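You operate a simulated robot arm through the tools that you are given. There is no shell and no other tool.

Carry out the task below with a simulated robot arm. There is one attempt and no reset: what you move stays moved.

JOB
Bleed the air line and move the hose plug to the green coupler.
Fine: shut the blue valve, red tap wide open till the line gauge reads zero, shut it; blue valve open again last.

The check looks at the end state, three seconds after you hand in, the way a careful person would. Anything else that was tipped, shoved, dropped, spilled or broken makes it a failure.

ROBOT AND FRAMES
A 6-joint arm with a two-finger gripper, fixed in place. Base frame: the origin is at the foot of the arm, x ahead of it, y to its left, z up. Units: mm, degrees, N and s.
With the tool pointing down near the work surface it reaches from about 140 to 680 mm from the base axis. Its first joint turns from -66.0 to 66.0 degrees. Payload 2.45 kg.
Tool frame: the origin (TCP) lies between the finger pads and is the grasp point; the fingertips stand 30 mm ahead of it; z points along the fingers, y is the line along which they close. The gripper opens to 106 mm. The gripper's body begins 79 mm behind the TCP.
Orientation is told as [roll, pitch, yaw] about the base's x, y, z axes, in that order, counted from this pose: with the fingers straight down and closing along the base's y, the tool's x points along the base's -x, its y along +y and its z along -z.

CONTROLS
- The arm moves only by the tool step_arm. Its argument "motion" is a list of rows, each a list of 3 entries, a list of its own where there are three numbers: the shift along the tool's x, y, z in units of 20 mm (1.0 is 20 mm), then the turn, a rotation vector about the tool's x, y, z in units of 6 degrees (1.0 is 6 degrees), then the opening, from 0 (shut) to 1 (fully open). In form: [[[tx, ty, tz], [ax, ay, az], jaw], ...]. A call has 1 to 20 rows; each row shifts and turns the commanded pose from where the row before left it, along the tool's axes as they then stand. A call with a number of a shift or a turn outside -1 to 1 is refused whole. Rows are played at 5 a second. More than 50 mm and 8.6 degrees between two rows, or a gripper value outside its range, and nothing of the call is played. Where a pose cannot be reached the arm comes as near as it can. A force on the tool above 40 N (or 10 N above the force at the start of the call, whichever is more), or a blocked arm, ends the call early, and 0.2 s more pass. Each finger travels about 153 mm/s and halts on what it meets, pressing with about 26 N; the grip force reading is that of the motor and also rises with nothing between the fingers. The clock runs only during rows and for 0.2 s after the last one: add rows that do not move to give the fingers time. It gives the time, the measured TCP pose, the force on the tool (base axes), the opening and the grip force at its end, in the units of the frame above (readings bear some noise), with the torque about the TCP (base axes, N m) and any sound that the robot's microphone picked up, and new pictures: "pictures" is both (left out), scene, wrist or none.
- Cameras (640 x 400 px; columns grow to the right, rows downward): "scene" is fixed at [65.8, 419.6, 1410.5]; the picture's right is [-0.69, -0.72, 0.00], its down [-0.39, 0.37, -0.84] and it looks along [0.61, -0.58, -0.54] (base axes); focal length 299 px, centre (320, 200). "wrist" rides on the gripper at [76, -2, -106] in the tool frame; the picture's right is [0.02, 1.00, 0.00], its down [-0.78, 0.02, -0.62] and it looks along [-0.62, 0.01, 0.78] (tool axes); focal length 247 px, centre (320, 200). There is no depth. A picture from a camera that has moved, and an enlarged one, comes with that camera's place and axes in the base frame and with its lens.
- zoom(camera, box): a new picture of the part [left, top, right, bottom] of that camera's present view, enlarged. The clock stands still meanwhile.
- hand_in(): hands the job in; it is judged then, once.

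Places have to be worked out from the pictures, the camera data and where the tool is seen. Open the gripper and draw the arm clear of the work before you hand the job in, unless the task says otherwise.

The tools are called after "Call:" as a command line: name --argument value ..., lists and objects as JSON in quotes. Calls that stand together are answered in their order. step_arm: Moves the arm, as the interface text tells. Its arguments: {"type":"object","properties":{"motion":{"type":"array","items":{"type":"array"}},"pictures":{"type":"string","enum":["both","scene","wrist","none"]}},"required":["motion"]} The other tools are called the same way: zoom (camera, box) takes an enlarged picture of a part of a camera's view; hand_in () hands the job in.

At the start:

```text
clock: 0.0
eef_pos: [343.6, 73.2, 1192.7]
tool_rot: [0.0, -0.1, 0.0]
wrist_force: [0.3, 0.8, 0.0]
wrist_torque: [0.0, 0.0, -0.03]
gripper_width: 106.0
grip_force: 0.1
```

scene: 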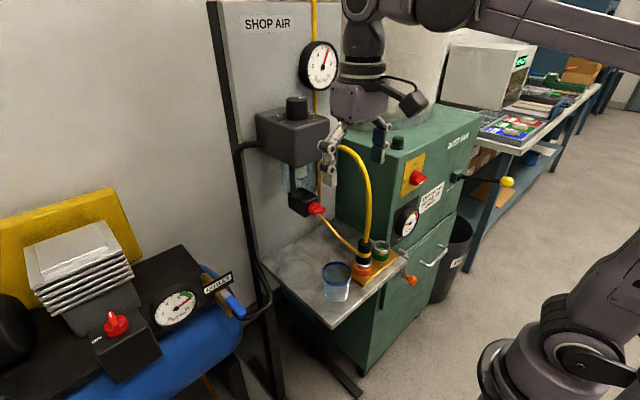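
wrist: 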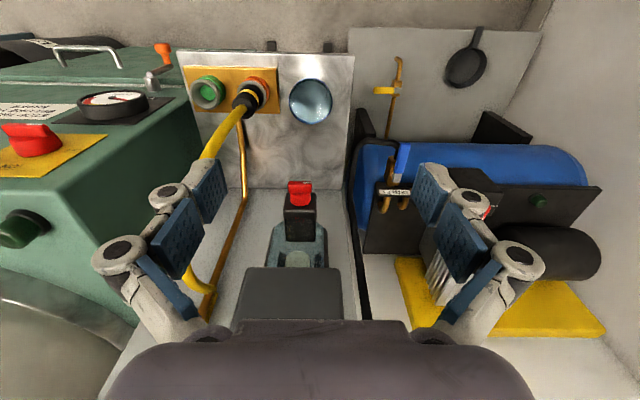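

The first pictures show a compressor at left with a blue valve handle, a shop-air panel with a regulator and red tap, and a shelf with two couplers. I'll zoom in to identify the parts.

Call:
zoom --camera "scene" --box '[240, 140, 440, 320]'

Call:
zoom --camera "scene" --box '[60, 220, 280, 400]'

Call:
zoom --camera "scene" --box '[220, 0, 420, 180]'

Call:
zoom --camera "wrist" --box '[170, 40, 420, 240]'

Call:
zoom --camera "wrist" --box '[340, 40, 620, 260]'

```text
2.22 times, centred on (340, 230) of scene
camera zoom: at [65.8, 419.6, 1410.5], right [-0.69, -0.72, 0.0], down [-0.39, 0.37, -0.84], along [0.61, -0.58, -0.54], focal length 664 px, centre (276, 133)
```

zoom: 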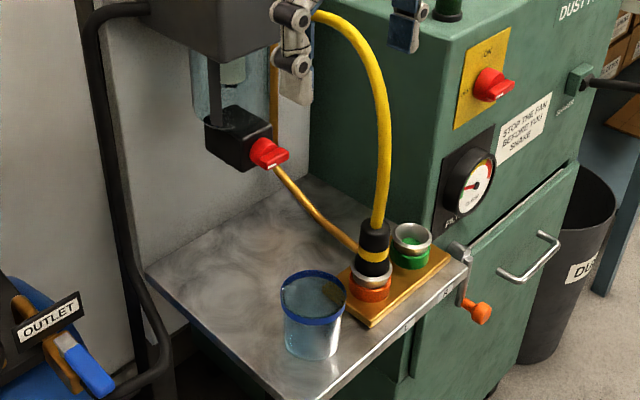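

```text
2.22 times, centred on (170, 310) of scene
camera zoom: at [65.8, 419.6, 1410.5], right [-0.69, -0.72, 0.0], down [-0.39, 0.37, -0.84], along [0.61, -0.58, -0.54], focal length 664 px, centre (653, -44)
```

zoom: 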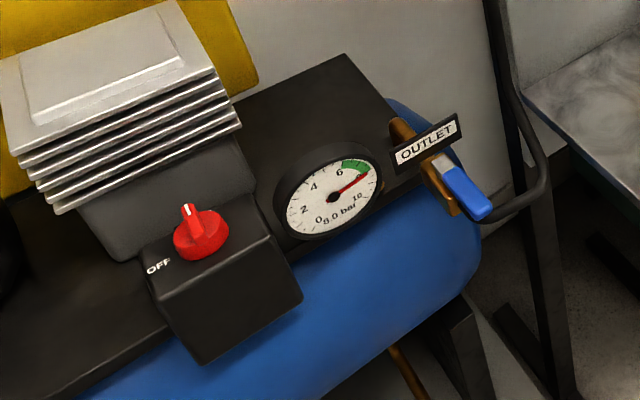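

```text
2.22 times, centred on (320, 90) of scene
camera zoom: at [65.8, 419.6, 1410.5], right [-0.69, -0.72, 0.0], down [-0.39, 0.37, -0.84], along [0.61, -0.58, -0.54], focal length 664 px, centre (320, 444)
```

zoom: 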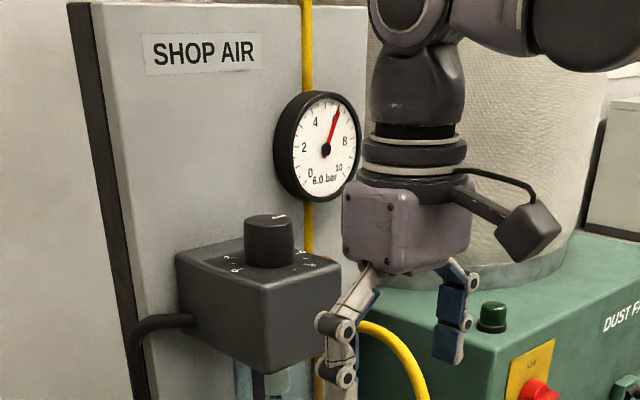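

```text
2.00 times, centred on (295, 140) of wrist
camera zoom: at [265.9, 72.0, 1297.5], right [-0.02, 1.0, 0.0], down [0.78, 0.02, 0.62], along [0.62, 0.01, -0.78], focal length 494 px, centre (370, 320)
```

zoom: 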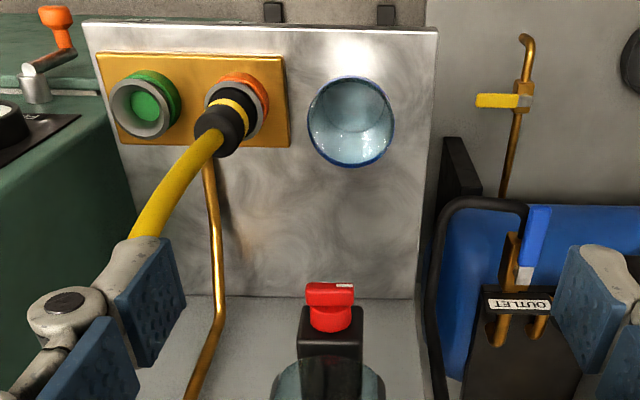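

```text
1.82 times, centred on (480, 150) of wrist
camera zoom: at [265.9, 72.0, 1297.5], right [-0.02, 1.0, 0.0], down [0.78, 0.02, 0.62], along [0.62, 0.01, -0.78], focal length 449 px, centre (29, 291)
```

zoom: 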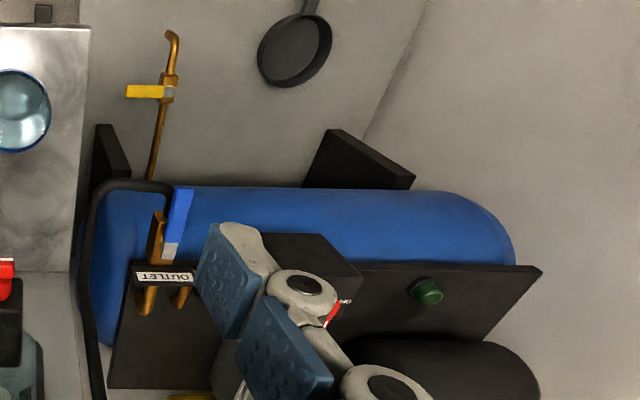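

The red tap computes to about (468, 48, 1032) and the blue outlet valve to about (522, 252, 835). I'll move sideways and then partly down, for a closer wrist view of the blue valve.

Call:
step_arm --motion '[[[0, 1, 0], [0, 0, 0], 1], [[0, 1, 0], [0, 0, 0], 1], [[0, 1, 0], [0, 0, 0], 1], [[0, 1, 0], [0, 0, 0], 1], [[0, 1, 0], [0, 0, 0], 1], [[0, 1, 0], [0, 0, 0], 1], [[0, 1, 0], [0, 0, 0], 1], [[0, 1, 0], [0, 0, 0], 1], [[0, 1, 0], [0, 0, 0], 1], [[0, 0, 1], [0, 0, 0], 1], [[0, 0, 1], [0, 0, 0], 1], [[0, 0, 1], [0, 0, 0], 1], [[0, 0, 1], [0, 0, 0], 1], [[0, 0, 1], [0, 0, 0], 1], [[0, 0, 1], [0, 0, 0], 1], [[0, 0, 1], [0, 0, 0], 1], [[0, 0, 0], [0, 0, 0], 1]]'

```text
clock: 3.6
eef_pos: [344.3, 253.3, 1050.8]
tool_rot: [0.1, 0.0, 0.0]
wrist_force: [0.0, 0.4, -0.3]
wrist_torque: [0.0, -0.03, 0.0]
gripper_width: 106.0
grip_force: 0.1
camera wrist: at [265.8, 251.6, 1157.9], right [-0.02, 1.0, 0.0], down [0.78, 0.02, 0.62], along [0.62, 0.01, -0.78], focal length 247 px, centre (320, 200)
```

scene: 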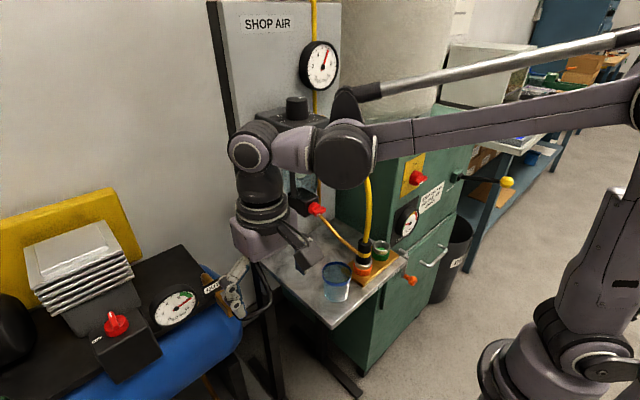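
wrist: 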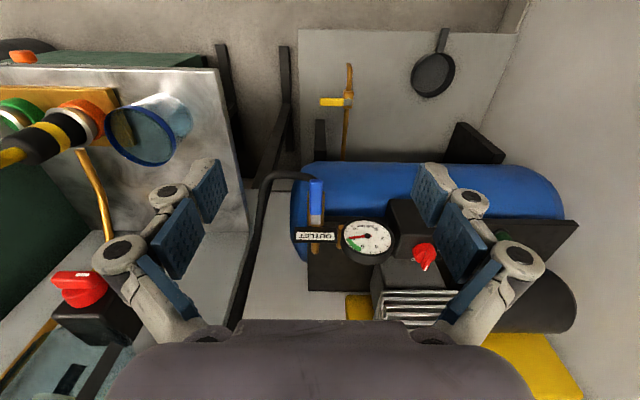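

The blue handle is now near the centre of the wrist view. I'll move 60 mm forward and 90 mm down for a detailed look.

Call:
step_arm --motion '[[[-1, 0, 1], [0, 0, 0], 1], [[-1, 0, 1], [0, 0, 0], 1], [[-1, 0, 1], [0, 0, 0], 1], [[0, 0, 1], [0, 0, 0], 1], [[0, 0, 0.5], [0, 0, 0], 1], [[0, 0, 0], [0, 0, 0], 1]]'

Call:
zoom --camera "wrist" --box '[240, 120, 420, 280]'

Call:
zoom --camera "scene" --box '[140, 220, 290, 340]'

```text
clock: 5.0
eef_pos: [403.3, 254.3, 961.8]
tool_rot: [0.0, 0.1, 0.0]
wrist_force: [0.0, -0.5, -0.1]
wrist_torque: [0.02, -0.02, -0.02]
gripper_width: 106.0
grip_force: 0.1
camera wrist: at [325.9, 252.3, 1067.9], right [-0.02, 1.0, 0.0], down [0.78, 0.02, 0.62], along [0.62, 0.01, -0.78], focal length 247 px, centre (320, 200)
```

scene: 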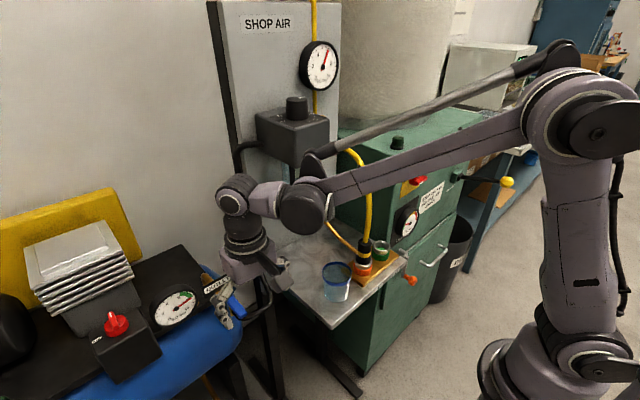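
wrist: 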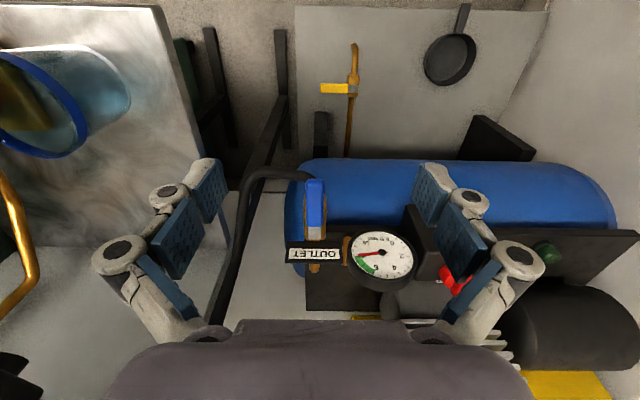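

```text
2.50 times, centred on (330, 200) of wrist
camera zoom: at [325.9, 252.3, 1067.9], right [-0.02, 1.0, 0.0], down [0.78, 0.02, 0.62], along [0.62, 0.01, -0.78], focal length 617 px, centre (295, 200)
```

zoom: 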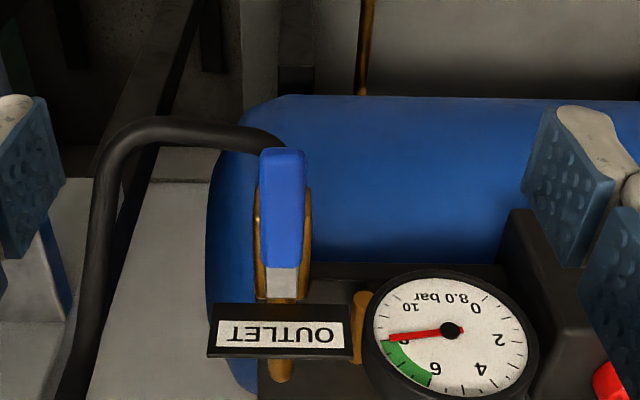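

```text
3.33 times, centred on (215, 280) of scene
camera zoom: at [65.8, 419.6, 1410.5], right [-0.69, -0.72, 0.0], down [-0.39, 0.37, -0.84], along [0.61, -0.58, -0.54], focal length 996 px, centre (670, -67)
```

zoom: 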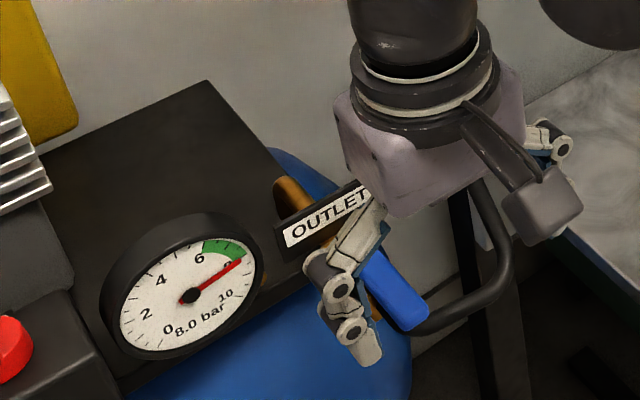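

The handle seems to run from a pivot near x≈560 to a tip near (491, 249, 837), in line with the pipe, so it's open. I'll move closer to pin down its height and the clearances around it.

Call:
step_arm --motion '[[[-1, 0, 0.5], [0, 0, 0], 1], [[-1, 0, 0.5], [0, 0, 0], 1], [[-1, 0, 0.5], [0, 0, 0], 1], [[-0.75, 0, 0.5], [0, 0, 0], 1], [[0, 0, 0], [0, 0, 0], 1]]'

Call:
zoom --camera "wrist" --box '[220, 100, 420, 320]'

Call:
zoom --camera "scene" --box '[160, 240, 280, 340]'

```text
clock: 6.2
eef_pos: [479.8, 253.5, 921.8]
tool_rot: [0.0, 0.0, 0.0]
wrist_force: [0.0, 0.1, -0.2]
wrist_torque: [0.0, 0.02, 0.0]
gripper_width: 106.0
grip_force: 0.0
camera wrist: at [401.9, 252.3, 1026.6], right [-0.02, 1.0, 0.0], down [0.78, 0.02, 0.62], along [0.62, 0.01, -0.78], focal length 247 px, centre (320, 200)
```

scene: 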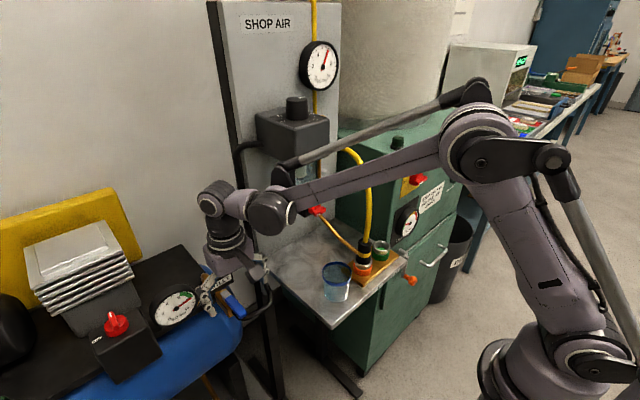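
wrist: 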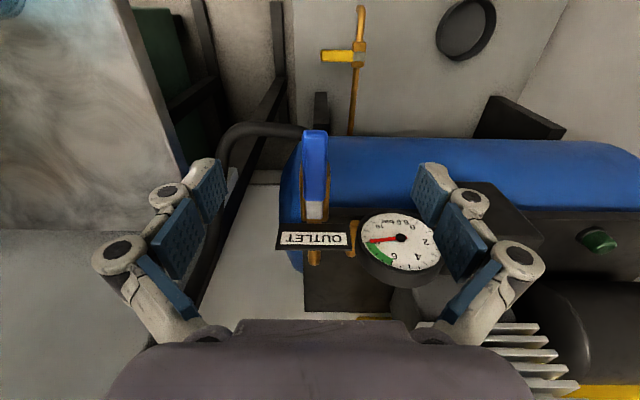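

```text
1.82 times, centred on (320, 210) of wrist
camera zoom: at [401.9, 252.3, 1026.6], right [-0.02, 1.0, 0.0], down [0.78, 0.02, 0.62], along [0.62, 0.01, -0.78], focal length 449 px, centre (320, 182)
```

zoom: 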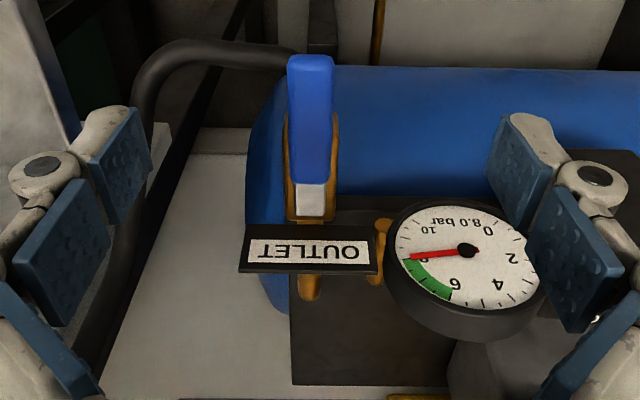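

```text
4.00 times, centred on (220, 290) of scene
camera zoom: at [65.8, 419.6, 1410.5], right [-0.69, -0.72, 0.0], down [-0.39, 0.37, -0.84], along [0.61, -0.58, -0.54], focal length 1196 px, centre (720, -160)
```

zoom: 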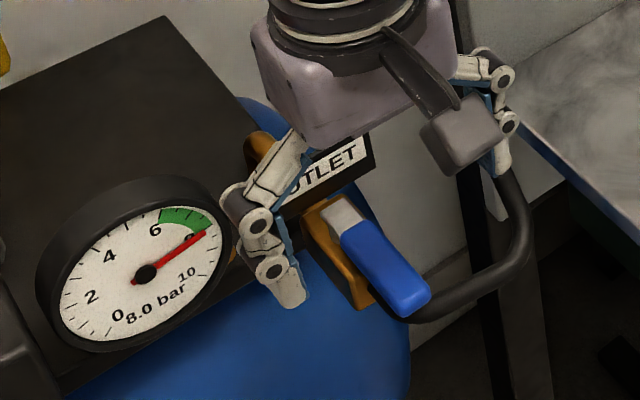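

Triangulating from the two wrist views puts the handle at x 482–579, y≈249 and z≈840, about 21 mm wide. I'll narrow the fingers to about 40 mm and come in above it at x=515, stopping with the tips just over the handle.

Call:
step_arm --motion '[[[0, 0, 0], [0, 0, 0], 0.38], [[-1, -0.2, 0], [0, 0, 0], 0.38], [[-0.76, 0, 0.5], [0, 0, 0], 0.38], [[0, 0, 1], [0, 0, 0], 0.38], [[0, 0, 0], [0, 0, 0], 0.38]]'

Call:
zoom --camera "wrist" --box '[220, 60, 420, 260]'

Call:
zoom --camera "scene" --box '[160, 240, 280, 340]'

```text
clock: 7.4
eef_pos: [514.1, 250.2, 890.9]
tool_rot: [0.0, 0.0, 0.0]
wrist_force: [0.5, -0.6, 0.4]
wrist_torque: [-0.01, 0.0, 0.02]
gripper_width: 40.2
grip_force: 0.1
camera wrist: at [436.4, 248.4, 997.1], right [-0.02, 1.0, 0.0], down [0.78, 0.02, 0.62], along [0.62, 0.01, -0.78], focal length 247 px, centre (320, 200)
```

scene: 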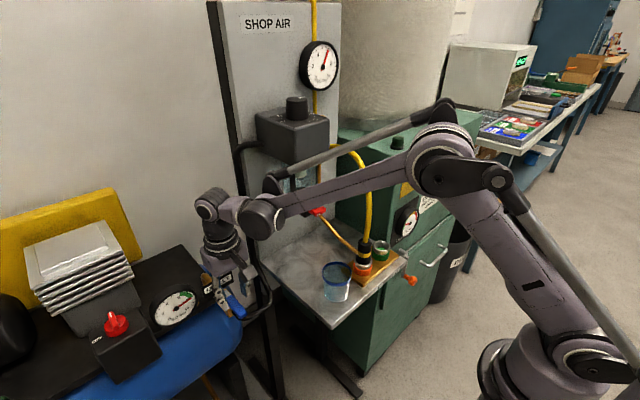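
wrist: 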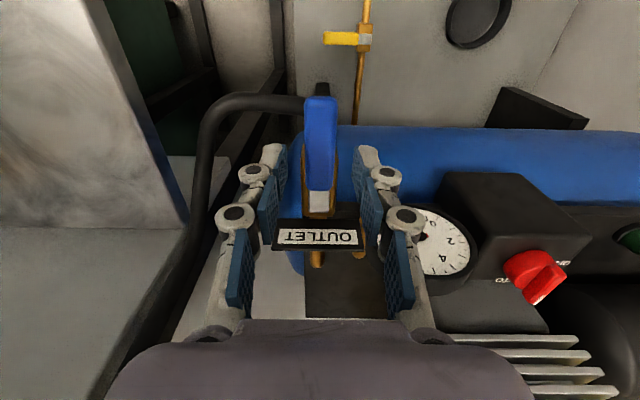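

```text
2.00 times, centred on (320, 160) of wrist
camera zoom: at [436.4, 248.4, 997.1], right [-0.02, 1.0, 0.0], down [0.78, 0.02, 0.62], along [0.62, 0.01, -0.78], focal length 494 px, centre (320, 280)
```

zoom: 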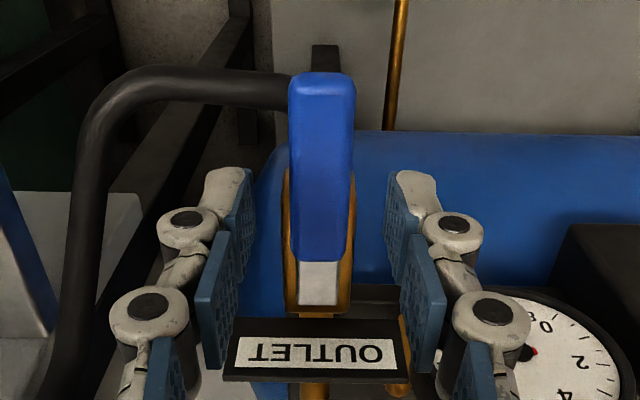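

```text
4.00 times, centred on (220, 290) of scene
camera zoom: at [65.8, 419.6, 1410.5], right [-0.69, -0.72, 0.0], down [-0.39, 0.37, -0.84], along [0.61, -0.58, -0.54], focal length 1196 px, centre (720, -160)
```

zoom: 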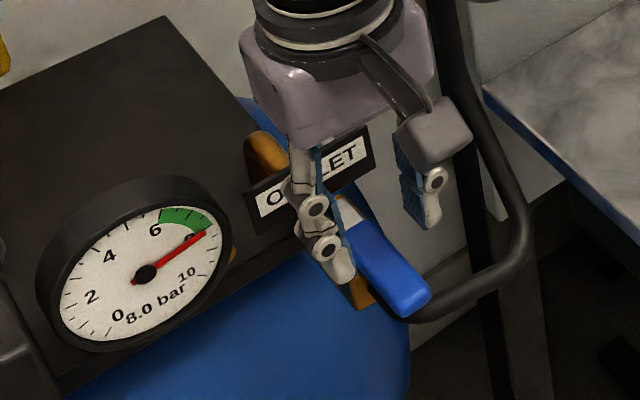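

The fingers straddle the handle evenly. I'll go down 31 mm so the tips reach just below the handle, then narrow to about 27 mm.

Call:
step_arm --motion '[[[0, 0, 0.6], [0, 0, 0], 0.38], [[0, 0, 0.6], [0, 0, 0], 0.38], [[0, 0, 0.35], [0, 0, 0], 0.38], [[0, 0, 0], [0, 0, 0], 0.26], [[0, 0, 0], [0, 0, 0], 0.26]]'

Call:
zoom --camera "wrist" --box '[220, 60, 420, 260]'

Call:
zoom --camera "scene" --box '[160, 240, 280, 340]'

```text
clock: 8.6
eef_pos: [513.3, 250.1, 860.2]
tool_rot: [0.0, 0.0, 0.0]
wrist_force: [-0.2, 0.0, 0.2]
wrist_torque: [0.0, -0.02, 0.03]
gripper_width: 27.3
grip_force: 0.1
camera wrist: at [436.4, 248.7, 966.2], right [-0.02, 1.0, 0.0], down [0.78, 0.02, 0.62], along [0.62, 0.01, -0.78], focal length 247 px, centre (320, 200)
```

scene: 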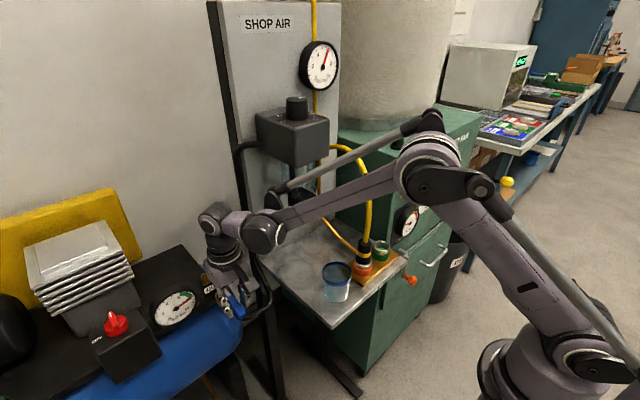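
wrist: 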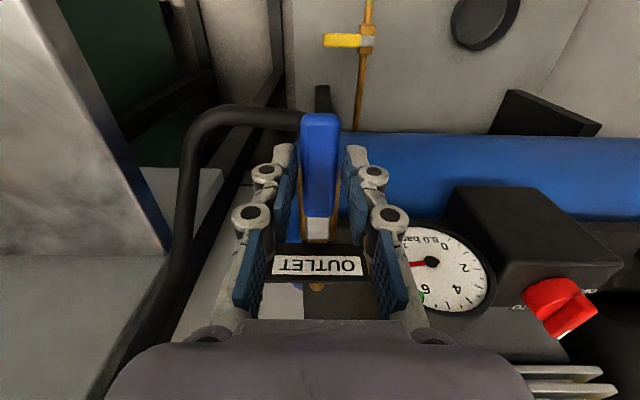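

```text
2.00 times, centred on (320, 160) of wrist
camera zoom: at [436.4, 248.7, 966.2], right [-0.02, 1.0, 0.0], down [0.78, 0.02, 0.62], along [0.62, 0.01, -0.78], focal length 494 px, centre (320, 280)
```

zoom: 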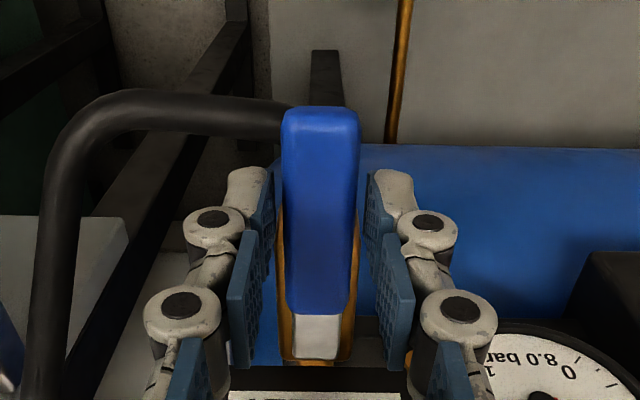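

```text
4.00 times, centred on (220, 290) of scene
camera zoom: at [65.8, 419.6, 1410.5], right [-0.69, -0.72, 0.0], down [-0.39, 0.37, -0.84], along [0.61, -0.58, -0.54], focal length 1196 px, centre (720, -160)
```

zoom: 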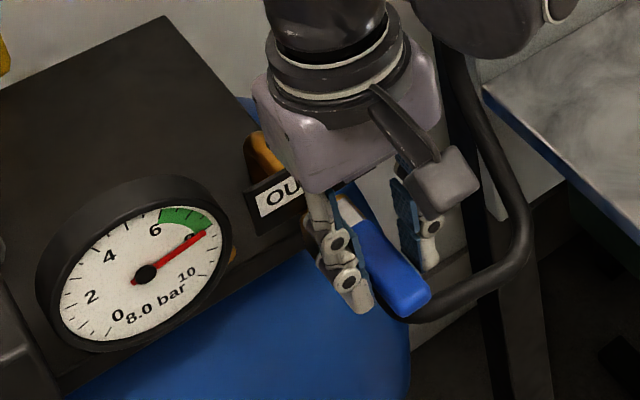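

The fingers now straddle the handle with no contact force. I'll test a small arc toward +y, three 6° steps about a pivot at x≈565, and watch the force.

Call:
step_arm --motion '[[[-0.015, 0.277, 0], [0, 0, 1], 0.26], [[-0.015, 0.277, 0], [0, 0, 1], 0.26], [[-0.015, 0.277, 0], [0, 0, 1], 0.26], [[0, 0, 0], [0, 0, 0], 0.26]]'

Call:
zoom --camera "wrist" --box '[220, 60, 420, 260]'

Call:
zoom --camera "scene" --box '[160, 240, 280, 340]'

```text
clock: 9.6
eef_pos: [516.8, 266.2, 859.5]
tool_rot: [0.0, 0.0, -18.1]
wrist_force: [0.2, -1.4, 0.8]
wrist_torque: [-0.03, 0.02, 0.03]
gripper_width: 28.1
grip_force: 0.2
camera wrist: at [442.5, 288.5, 966.1], right [0.29, 0.96, 0.0], down [0.75, -0.23, 0.62], along [0.59, -0.18, -0.78], focal length 247 px, centre (320, 200)
```

scene: 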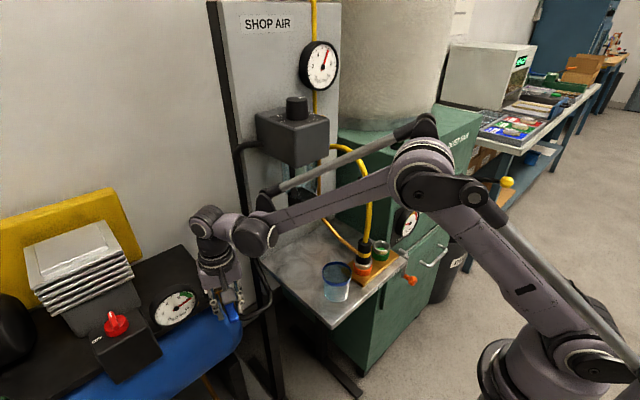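
wrist: 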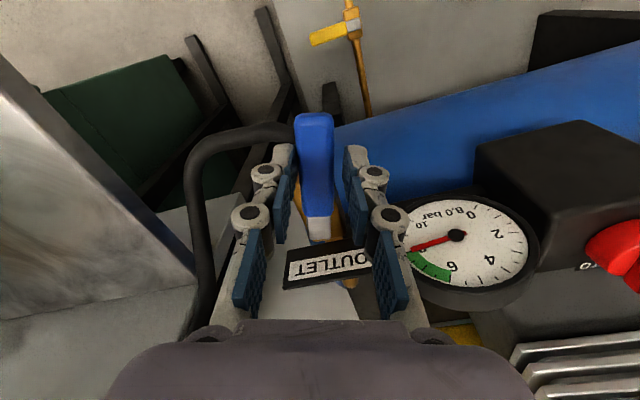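

```text
2.00 times, centred on (320, 160) of wrist
camera zoom: at [442.5, 288.5, 966.1], right [0.29, 0.96, 0.0], down [0.75, -0.23, 0.62], along [0.59, -0.18, -0.78], focal length 494 px, centre (320, 280)
```

zoom: 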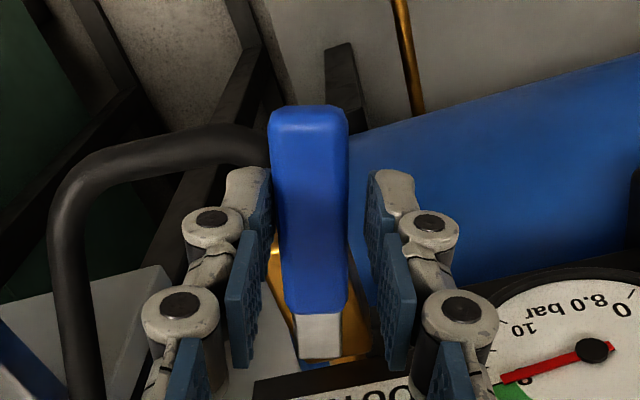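

```text
4.00 times, centred on (220, 290) of scene
camera zoom: at [65.8, 419.6, 1410.5], right [-0.69, -0.72, 0.0], down [-0.39, 0.37, -0.84], along [0.61, -0.58, -0.54], focal length 1196 px, centre (720, -160)
```

zoom: 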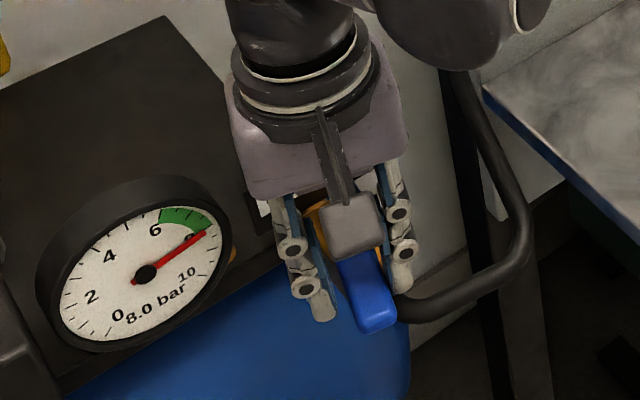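

The handle is following with only about 1.4 N of force, so +y is the right way. The gauge is well behind it at x≈619, so I'll continue the arc.

Call:
step_arm --motion '[[[-0.015, 0.277, 0], [0, 0, 1], 0.26], [[-0.015, 0.277, 0], [0, 0, 1], 0.26], [[-0.015, 0.277, 0], [0, 0, 1], 0.26], [[-0.015, 0.277, 0], [0, 0, 1], 0.26], [[-0.015, 0.277, 0], [0, 0, 1], 0.26], [[-0.015, 0.277, 0], [0, 0, 1], 0.26], [[0, 0, 0], [0, 0, 0], 0.26]]'

Call:
zoom --camera "wrist" --box '[220, 60, 420, 260]'

Call:
zoom --camera "scene" --box '[160, 240, 280, 340]'

```text
clock: 11.2
eef_pos: [534.3, 292.8, 860.6]
tool_rot: [-0.1, 0.0, -54.1]
wrist_force: [0.5, -0.7, 0.3]
wrist_torque: [0.02, -0.03, 0.02]
gripper_width: 27.9
grip_force: 0.2
camera wrist: at [487.3, 353.6, 965.8], right [0.8, 0.6, 0.0], down [0.47, -0.62, 0.62], along [0.38, -0.5, -0.78], focal length 247 px, centre (320, 200)
```

scene: 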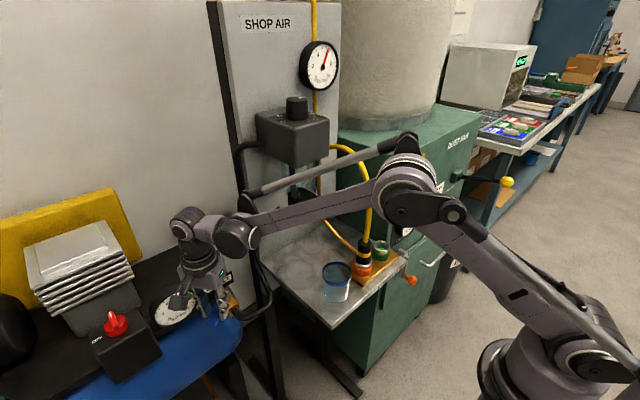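
wrist: 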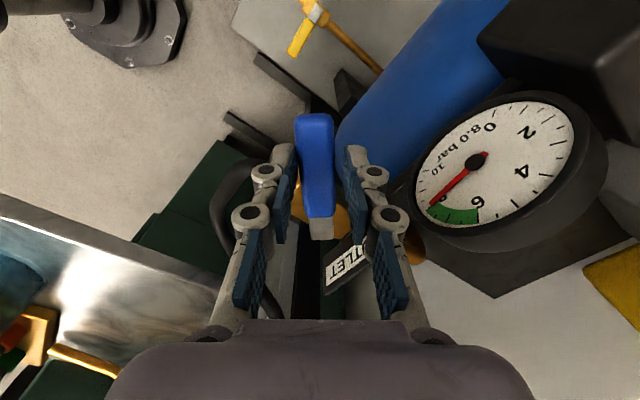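

```text
2.00 times, centred on (320, 160) of wrist
camera zoom: at [487.3, 353.6, 965.8], right [0.8, 0.6, 0.0], down [0.47, -0.62, 0.62], along [0.38, -0.5, -0.78], focal length 494 px, centre (320, 280)
```

zoom: 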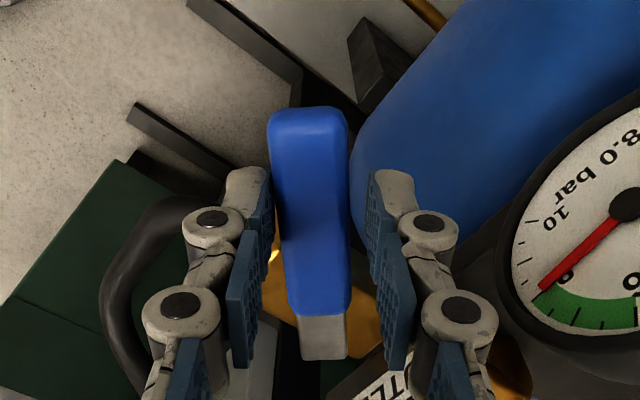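

```text
4.00 times, centred on (220, 290) of scene
camera zoom: at [65.8, 419.6, 1410.5], right [-0.69, -0.72, 0.0], down [-0.39, 0.37, -0.84], along [0.61, -0.58, -0.54], focal length 1196 px, centre (720, -160)
```

zoom: 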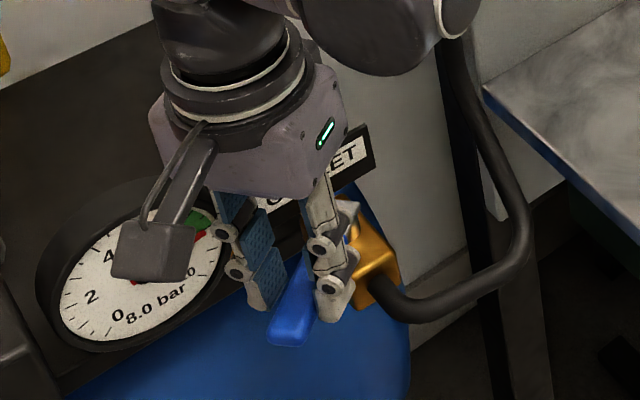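

The handle is at about 50° and turning freely. I'll continue to a 90° tool angle and check.

Call:
step_arm --motion '[[[-0.015, 0.277, 0], [0, 0, 1], 0.26], [[-0.015, 0.277, 0], [0, 0, 1], 0.26], [[-0.015, 0.277, 0], [0, 0, 1], 0.26], [[-0.015, 0.277, 0], [0, 0, 1], 0.26], [[-0.015, 0.277, 0], [0, 0, 1], 0.26], [[-0.015, 0.277, 0], [0, 0, 1], 0.26], [[0, 0, 0], [0, 0, 0], 0.26]]'

Call:
zoom --camera "wrist" --box '[220, 60, 420, 260]'

Call:
zoom --camera "scene" --box '[160, 240, 280, 340]'

```text
clock: 12.8
eef_pos: [565.8, 302.4, 860.7]
tool_rot: [-0.1, 0.0, -90.1]
wrist_force: [0.4, -0.9, 0.0]
wrist_torque: [0.03, 0.04, -0.01]
gripper_width: 28.0
grip_force: 0.6
camera wrist: at [563.5, 378.9, 967.0], right [1.0, 0.02, 0.0], down [0.02, -0.78, 0.62], along [0.01, -0.62, -0.78], focal length 247 px, centre (320, 200)
```

scene: 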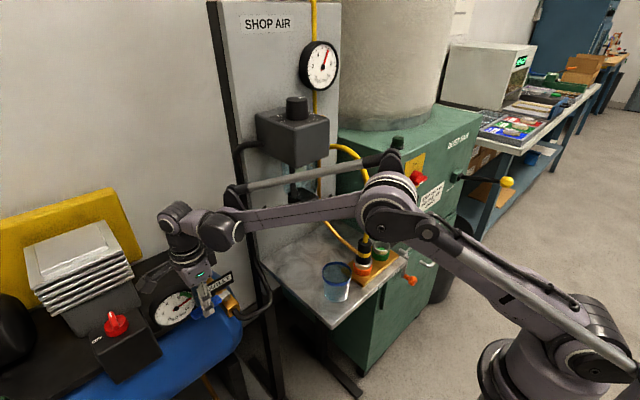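
wrist: 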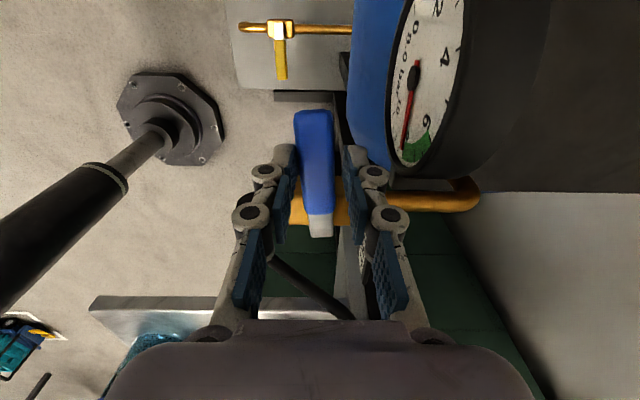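

```text
2.00 times, centred on (320, 160) of wrist
camera zoom: at [563.5, 378.9, 967.0], right [1.0, 0.02, 0.0], down [0.02, -0.78, 0.62], along [0.01, -0.62, -0.78], focal length 494 px, centre (320, 280)
```

zoom: 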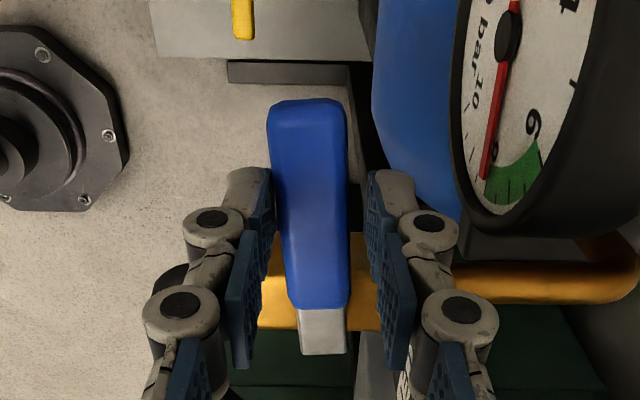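

```text
4.00 times, centred on (220, 290) of scene
camera zoom: at [65.8, 419.6, 1410.5], right [-0.69, -0.72, 0.0], down [-0.39, 0.37, -0.84], along [0.61, -0.58, -0.54], focal length 1196 px, centre (720, -160)
```

zoom: 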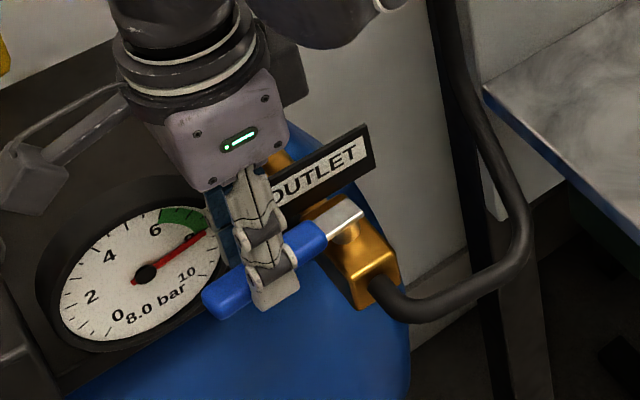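

The handle is about 4° short of perpendicular because of the slack in the straddle. I'll add about 5° more and check.

Call:
step_arm --motion '[[[-0.01, 0.14, 0], [0, 0, 0.5], 0.26], [[-0.01, 0.12, 0], [0, 0, 0.3], 0.26], [[0, 0, 0], [0, 0, 0], 0.26]]'

Call:
zoom --camera "wrist" --box '[220, 60, 420, 260]'

Call:
zoom --camera "scene" --box '[160, 240, 280, 340]'

```text
clock: 13.6
eef_pos: [570.1, 300.5, 860.6]
tool_rot: [0.1, -0.1, -94.9]
wrist_force: [-2.5, 0.8, 0.4]
wrist_torque: [0.05, 0.07, 0.0]
gripper_width: 29.5
grip_force: 0.8
camera wrist: at [574.7, 378.1, 966.5], right [1.0, -0.06, 0.0], down [-0.05, -0.78, 0.62], along [-0.04, -0.62, -0.78], focal length 247 px, centre (320, 200)
```

scene: 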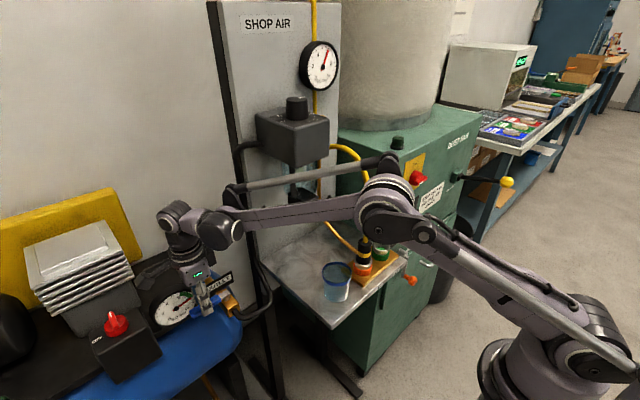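
wrist: 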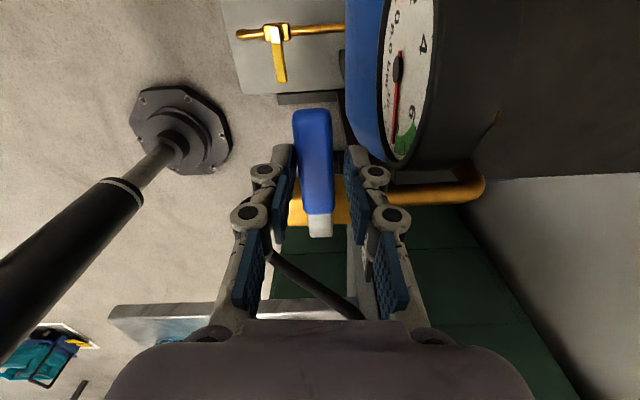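

```text
2.00 times, centred on (320, 160) of wrist
camera zoom: at [574.7, 378.1, 966.5], right [1.0, -0.06, 0.0], down [-0.05, -0.78, 0.62], along [-0.04, -0.62, -0.78], focal length 494 px, centre (320, 280)
```

zoom: 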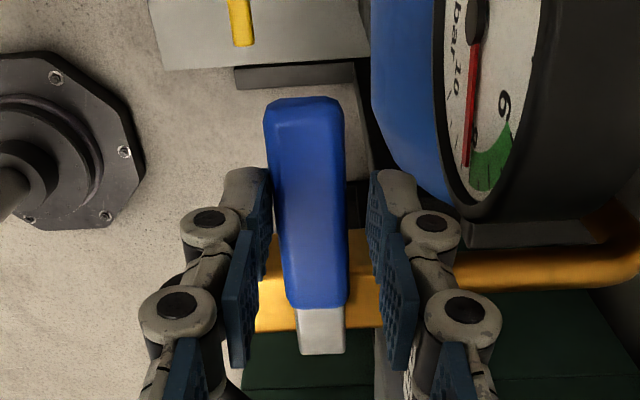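

```text
4.00 times, centred on (220, 290) of scene
camera zoom: at [65.8, 419.6, 1410.5], right [-0.69, -0.72, 0.0], down [-0.39, 0.37, -0.84], along [0.61, -0.58, -0.54], focal length 1196 px, centre (720, -160)
```

zoom: 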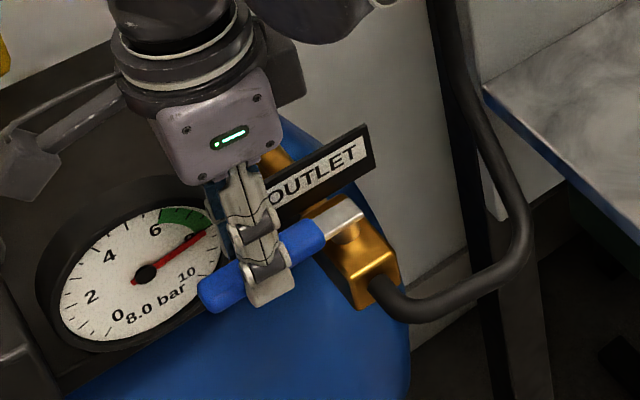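

The handle now measures about 90° and the resisting force has risen to 2.5 N. I'll nudge 2–3 mm more to confirm it is on its stop.

Call:
step_arm --motion '[[[0, 0.12, 0], [0, 0, 0], 0.26], [[0, 0, 0], [0, 0, 0], 0.26]]' --pictures "none"

Call:
zoom --camera "wrist" --box '[220, 60, 420, 260]'

```text
clock: 14.2
eef_pos: [573.4, 301.2, 859.1]
tool_rot: [-0.2, 0.0, -94.8]
wrist_force: [-6.8, 1.1, 4.1]
wrist_torque: [0.08, 0.23, 0.08]
gripper_width: 32.6
grip_force: 3.5
```

```text
2.00 times, centred on (320, 160) of wrist
camera zoom: at [576.7, 377.9, 966.0], right [1.0, -0.06, 0.0], down [-0.05, -0.78, 0.62], along [-0.04, -0.62, -0.78], focal length 494 px, centre (320, 280)
```

zoom: 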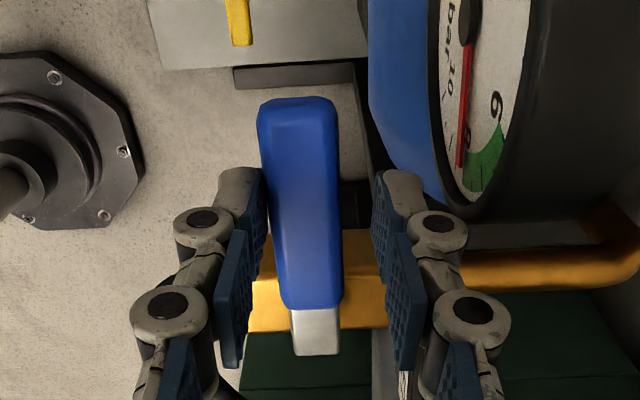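

The stop is confirmed: 6.8 N and the finger being pushed back, so the blue valve is shut. I'll back off slightly, lift straight up and undo the yaw.

Call:
step_arm --motion '[[[0, -0.25, 0], [0, 0, 0], 0.3], [[0, 0, -1], [0, 0, 0], 0.3], [[0, 0, -1], [0, 0, 0], 0.3], [[0, 0, -1], [0, 0, 0], 0.3], [[0, 0, -1], [0, 0, 0], 0.3], [[0, 0, -1], [0, 0, 0], 0.3], [[0, 0, -1], [0, 0, -0.9], 0.3], [[0, 0, -1], [0, 0, -1], 0.3], [[0, 0, 0], [0, 0, -1], 0.3], [[0, 0, 0], [0, 0, -1], 0.3], [[0, 0, 0], [0, 0, -1], 0.3], [[0, 0, 0], [0, 0, -1], 0.3], [[0, 0, 0], [0, 0, -1], 0.3], [[0, 0, 0], [0, 0, -1], 0.3], [[0, 0, 0], [0, 0, -1], 0.3], [[0, 0, 0], [0, 0, -1], 0.3], [[0, 0, 0], [0, 0, -1], 0.3], [[0, 0, 0], [0, 0, -1], 0.3], [[0, 0, 0], [0, 0, 0], 0.3]]'

Call:
zoom --camera "scene" --box '[160, 240, 280, 340]'

```text
clock: 18.2
eef_pos: [567.8, 301.9, 999.8]
tool_rot: [0.1, 0.0, -23.3]
wrist_force: [0.2, -0.2, -0.1]
wrist_torque: [0.0, 0.01, 0.02]
gripper_width: 31.8
grip_force: 0.0
camera wrist: at [496.8, 330.2, 1106.1], right [0.38, 0.93, 0.0], down [0.73, -0.29, 0.62], along [0.58, -0.23, -0.78], focal length 247 px, centre (320, 200)
```

scene: 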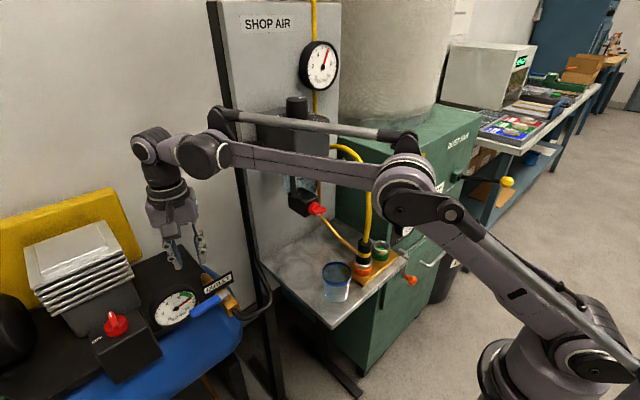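
wrist: 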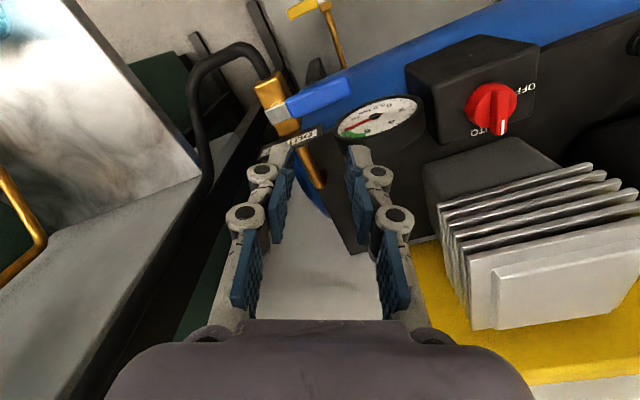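

```text
4.00 times, centred on (220, 290) of scene
camera zoom: at [65.8, 419.6, 1410.5], right [-0.69, -0.72, 0.0], down [-0.39, 0.37, -0.84], along [0.61, -0.58, -0.54], focal length 1196 px, centre (720, -160)
```

zoom: 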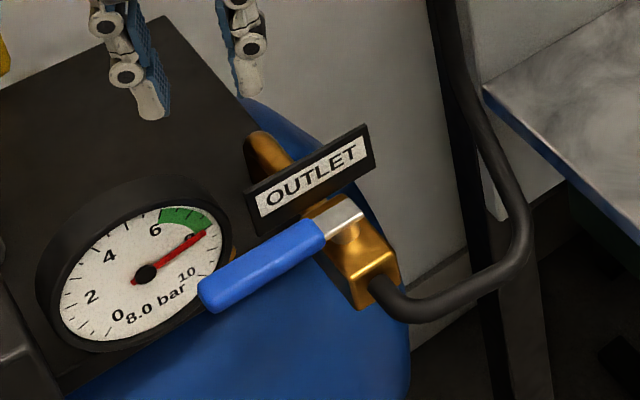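

The picture confirms the blue handle is perpendicular to its pipe. Next is the red tap: I'll finish undoing the yaw, retract to x≈390, then move across toward y≈48 while rising to z≈1120.

Call:
step_arm --motion '[[[0, 0, 0], [0, 0, -1], 0.3], [[0, 0, 0], [0, 0, -1], 0.3], [[0, 0, 0], [0, 0, -1], 0.3], [[0, 0, 0], [0, 0, -0.88], 0.3], [[1, 0, 0], [0, 0, 0], 0.3], [[1, 0, 0], [0, 0, 0], 0.3], [[1, 0, 0], [0, 0, 0], 0.3], [[1, 0, 0], [0, 0, 0], 0.3], [[1, 0, 0], [0, 0, 0], 0.3], [[1, 0, 0], [0, 0, 0], 0.3], [[1, 0, 0], [0, 0, 0], 0.3], [[1, 0, 0], [0, 0, 0], 0.3], [[1, 0, 0], [0, 0, 0], 0.3], [[1, 0, 0], [0, 0, 0], 0.3]]' --pictures "none"

Call:
step_arm --motion '[[[0, -1, -0.5], [0, 0, 0], 0.3], [[0, -1, -0.5], [0, 0, 0], 0.3], [[0, -1, -0.5], [0, 0, 0], 0.3], [[0, -1, -0.5], [0, 0, 0], 0.3], [[0, -1, -0.5], [0, 0, 0], 0.3], [[0, -1, -0.5], [0, 0, 0], 0.3], [[0, -1, -0.5], [0, 0, 0], 0.3], [[0, -1, -0.5], [0, 0, 0], 0.3], [[0, -1, -0.5], [0, 0, 0], 0.3], [[0, -1, -0.5], [0, 0, 0], 0.3], [[0, -1, -0.5], [0, 0, 0], 0.3], [[0, -1, -0.5], [0, 0, 0], 0.3], [[0, 0, 0], [0, 0, 0], 0.3]]'

Call:
zoom --camera "wrist" --box '[220, 60, 420, 260]'

Call:
zoom --camera "scene" --box '[240, 130, 400, 310]'

```text
clock: 21.2
eef_pos: [367.9, 302.3, 1001.0]
tool_rot: [0.0, 0.0, -0.2]
wrist_force: [-0.9, -0.2, 0.9]
wrist_torque: [0.01, 0.0, -0.04]
gripper_width: 31.8
grip_force: 0.0
```

```text
clock: 24.0
eef_pos: [368.6, 64.0, 1120.6]
tool_rot: [0.0, 0.0, -0.1]
wrist_force: [0.2, 0.1, 0.2]
wrist_torque: [0.0, 0.04, 0.02]
gripper_width: 31.8
grip_force: 0.1
camera wrist: at [290.7, 61.4, 1226.5], right [-0.02, 1.0, 0.0], down [0.78, 0.02, 0.62], along [0.62, 0.01, -0.78], focal length 247 px, centre (320, 200)
```

scene: 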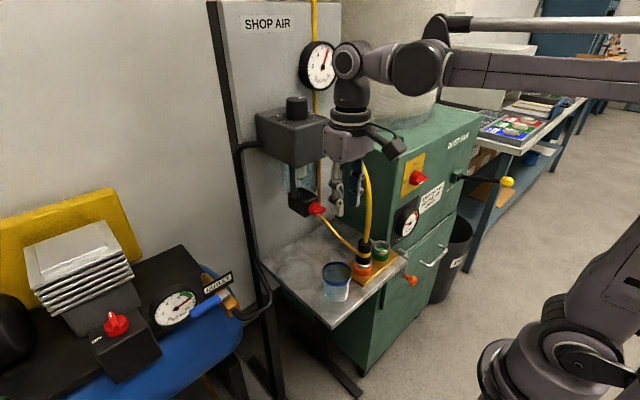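
wrist: 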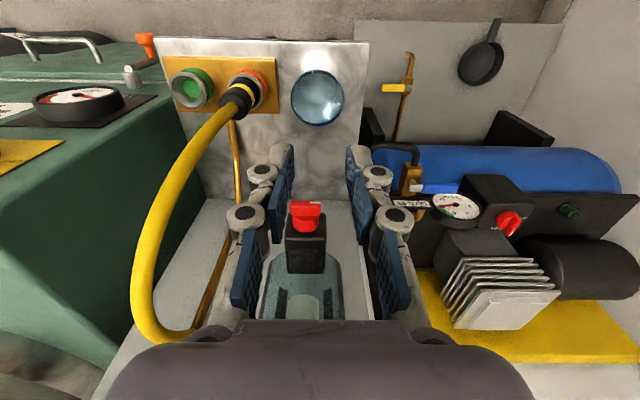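

```text
2.00 times, centred on (320, 160) of wrist
camera zoom: at [290.7, 61.4, 1226.5], right [-0.02, 1.0, 0.0], down [0.78, 0.02, 0.62], along [0.62, 0.01, -0.78], focal length 494 px, centre (320, 280)
```

zoom: 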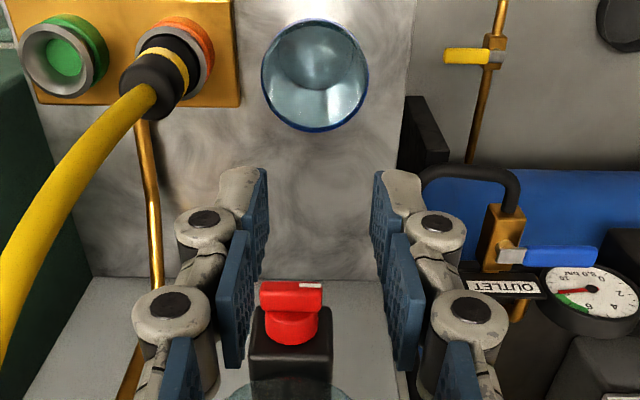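

```text
2.22 times, centred on (320, 220) of scene
camera zoom: at [65.8, 419.6, 1410.5], right [-0.69, -0.72, 0.0], down [-0.39, 0.37, -0.84], along [0.61, -0.58, -0.54], focal length 664 px, centre (320, 156)
```

zoom: 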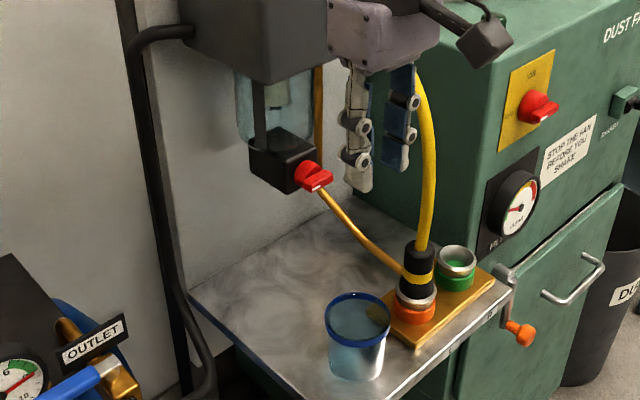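

The tap is a red bar on a round boss on the front of the black block, lying along y, with its centre at about (454, 49, 1035). To grip it I must point the tool along +x, so I'll pitch up in two stages and watch the arm.

Call:
step_arm --motion '[[[0, 0, 0], [0, -1, 0], 0.5], [[0, 0, 0], [0, -1, 0], 0.5], [[0, 0, 0], [0, -1, 0], 0.5], [[0, 0, 0], [0, -1, 0], 0.5], [[0, 0, 0], [0, -1, 0], 0.5], [[0, 0, 0], [0, -1, 0], 0.5], [[0, 0, 0], [0, -1, 0], 0.5], [[0, 0, 0], [0, -1, 0], 0.5], [[0, 0, 0], [0, 0, 0], 0.5]]'

Call:
zoom --camera "scene" --box '[270, 170, 370, 240]'

```text
clock: 26.0
eef_pos: [369.0, 62.5, 1120.8]
tool_rot: [0.0, -48.1, -0.1]
wrist_force: [1.0, 0.4, 0.1]
wrist_torque: [0.01, 0.0, 0.0]
gripper_width: 53.1
grip_force: 0.0
camera wrist: at [236.9, 60.9, 1134.7], right [-0.01, 1.0, -0.02], down [0.06, 0.02, 1.0], along [1.0, 0.01, -0.06], focal length 247 px, centre (320, 200)
```

scene: 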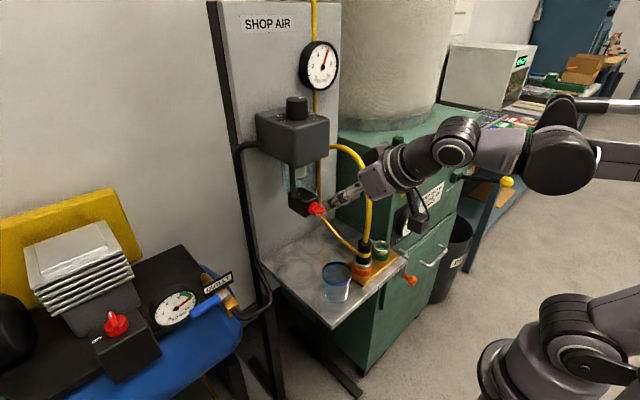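
wrist: 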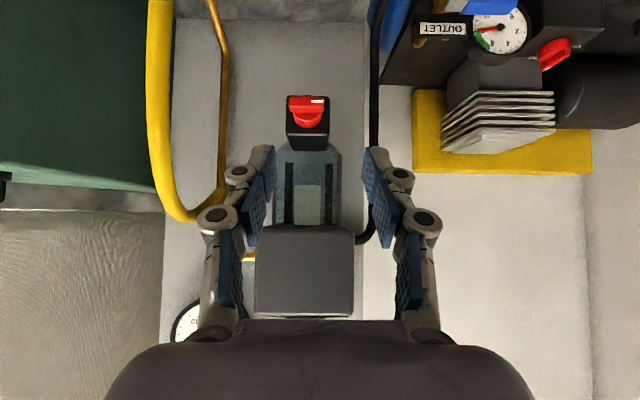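

```text
5.71 times, centred on (320, 205) of scene
camera zoom: at [65.8, 419.6, 1410.5], right [-0.69, -0.72, 0.0], down [-0.39, 0.37, -0.84], along [0.61, -0.58, -0.54], focal length 1708 px, centre (320, 171)
```

zoom: 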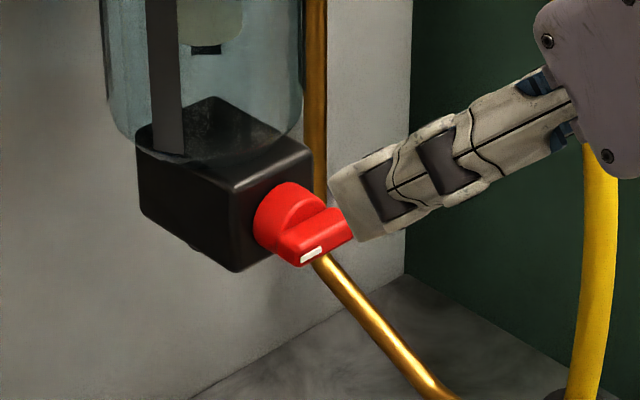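

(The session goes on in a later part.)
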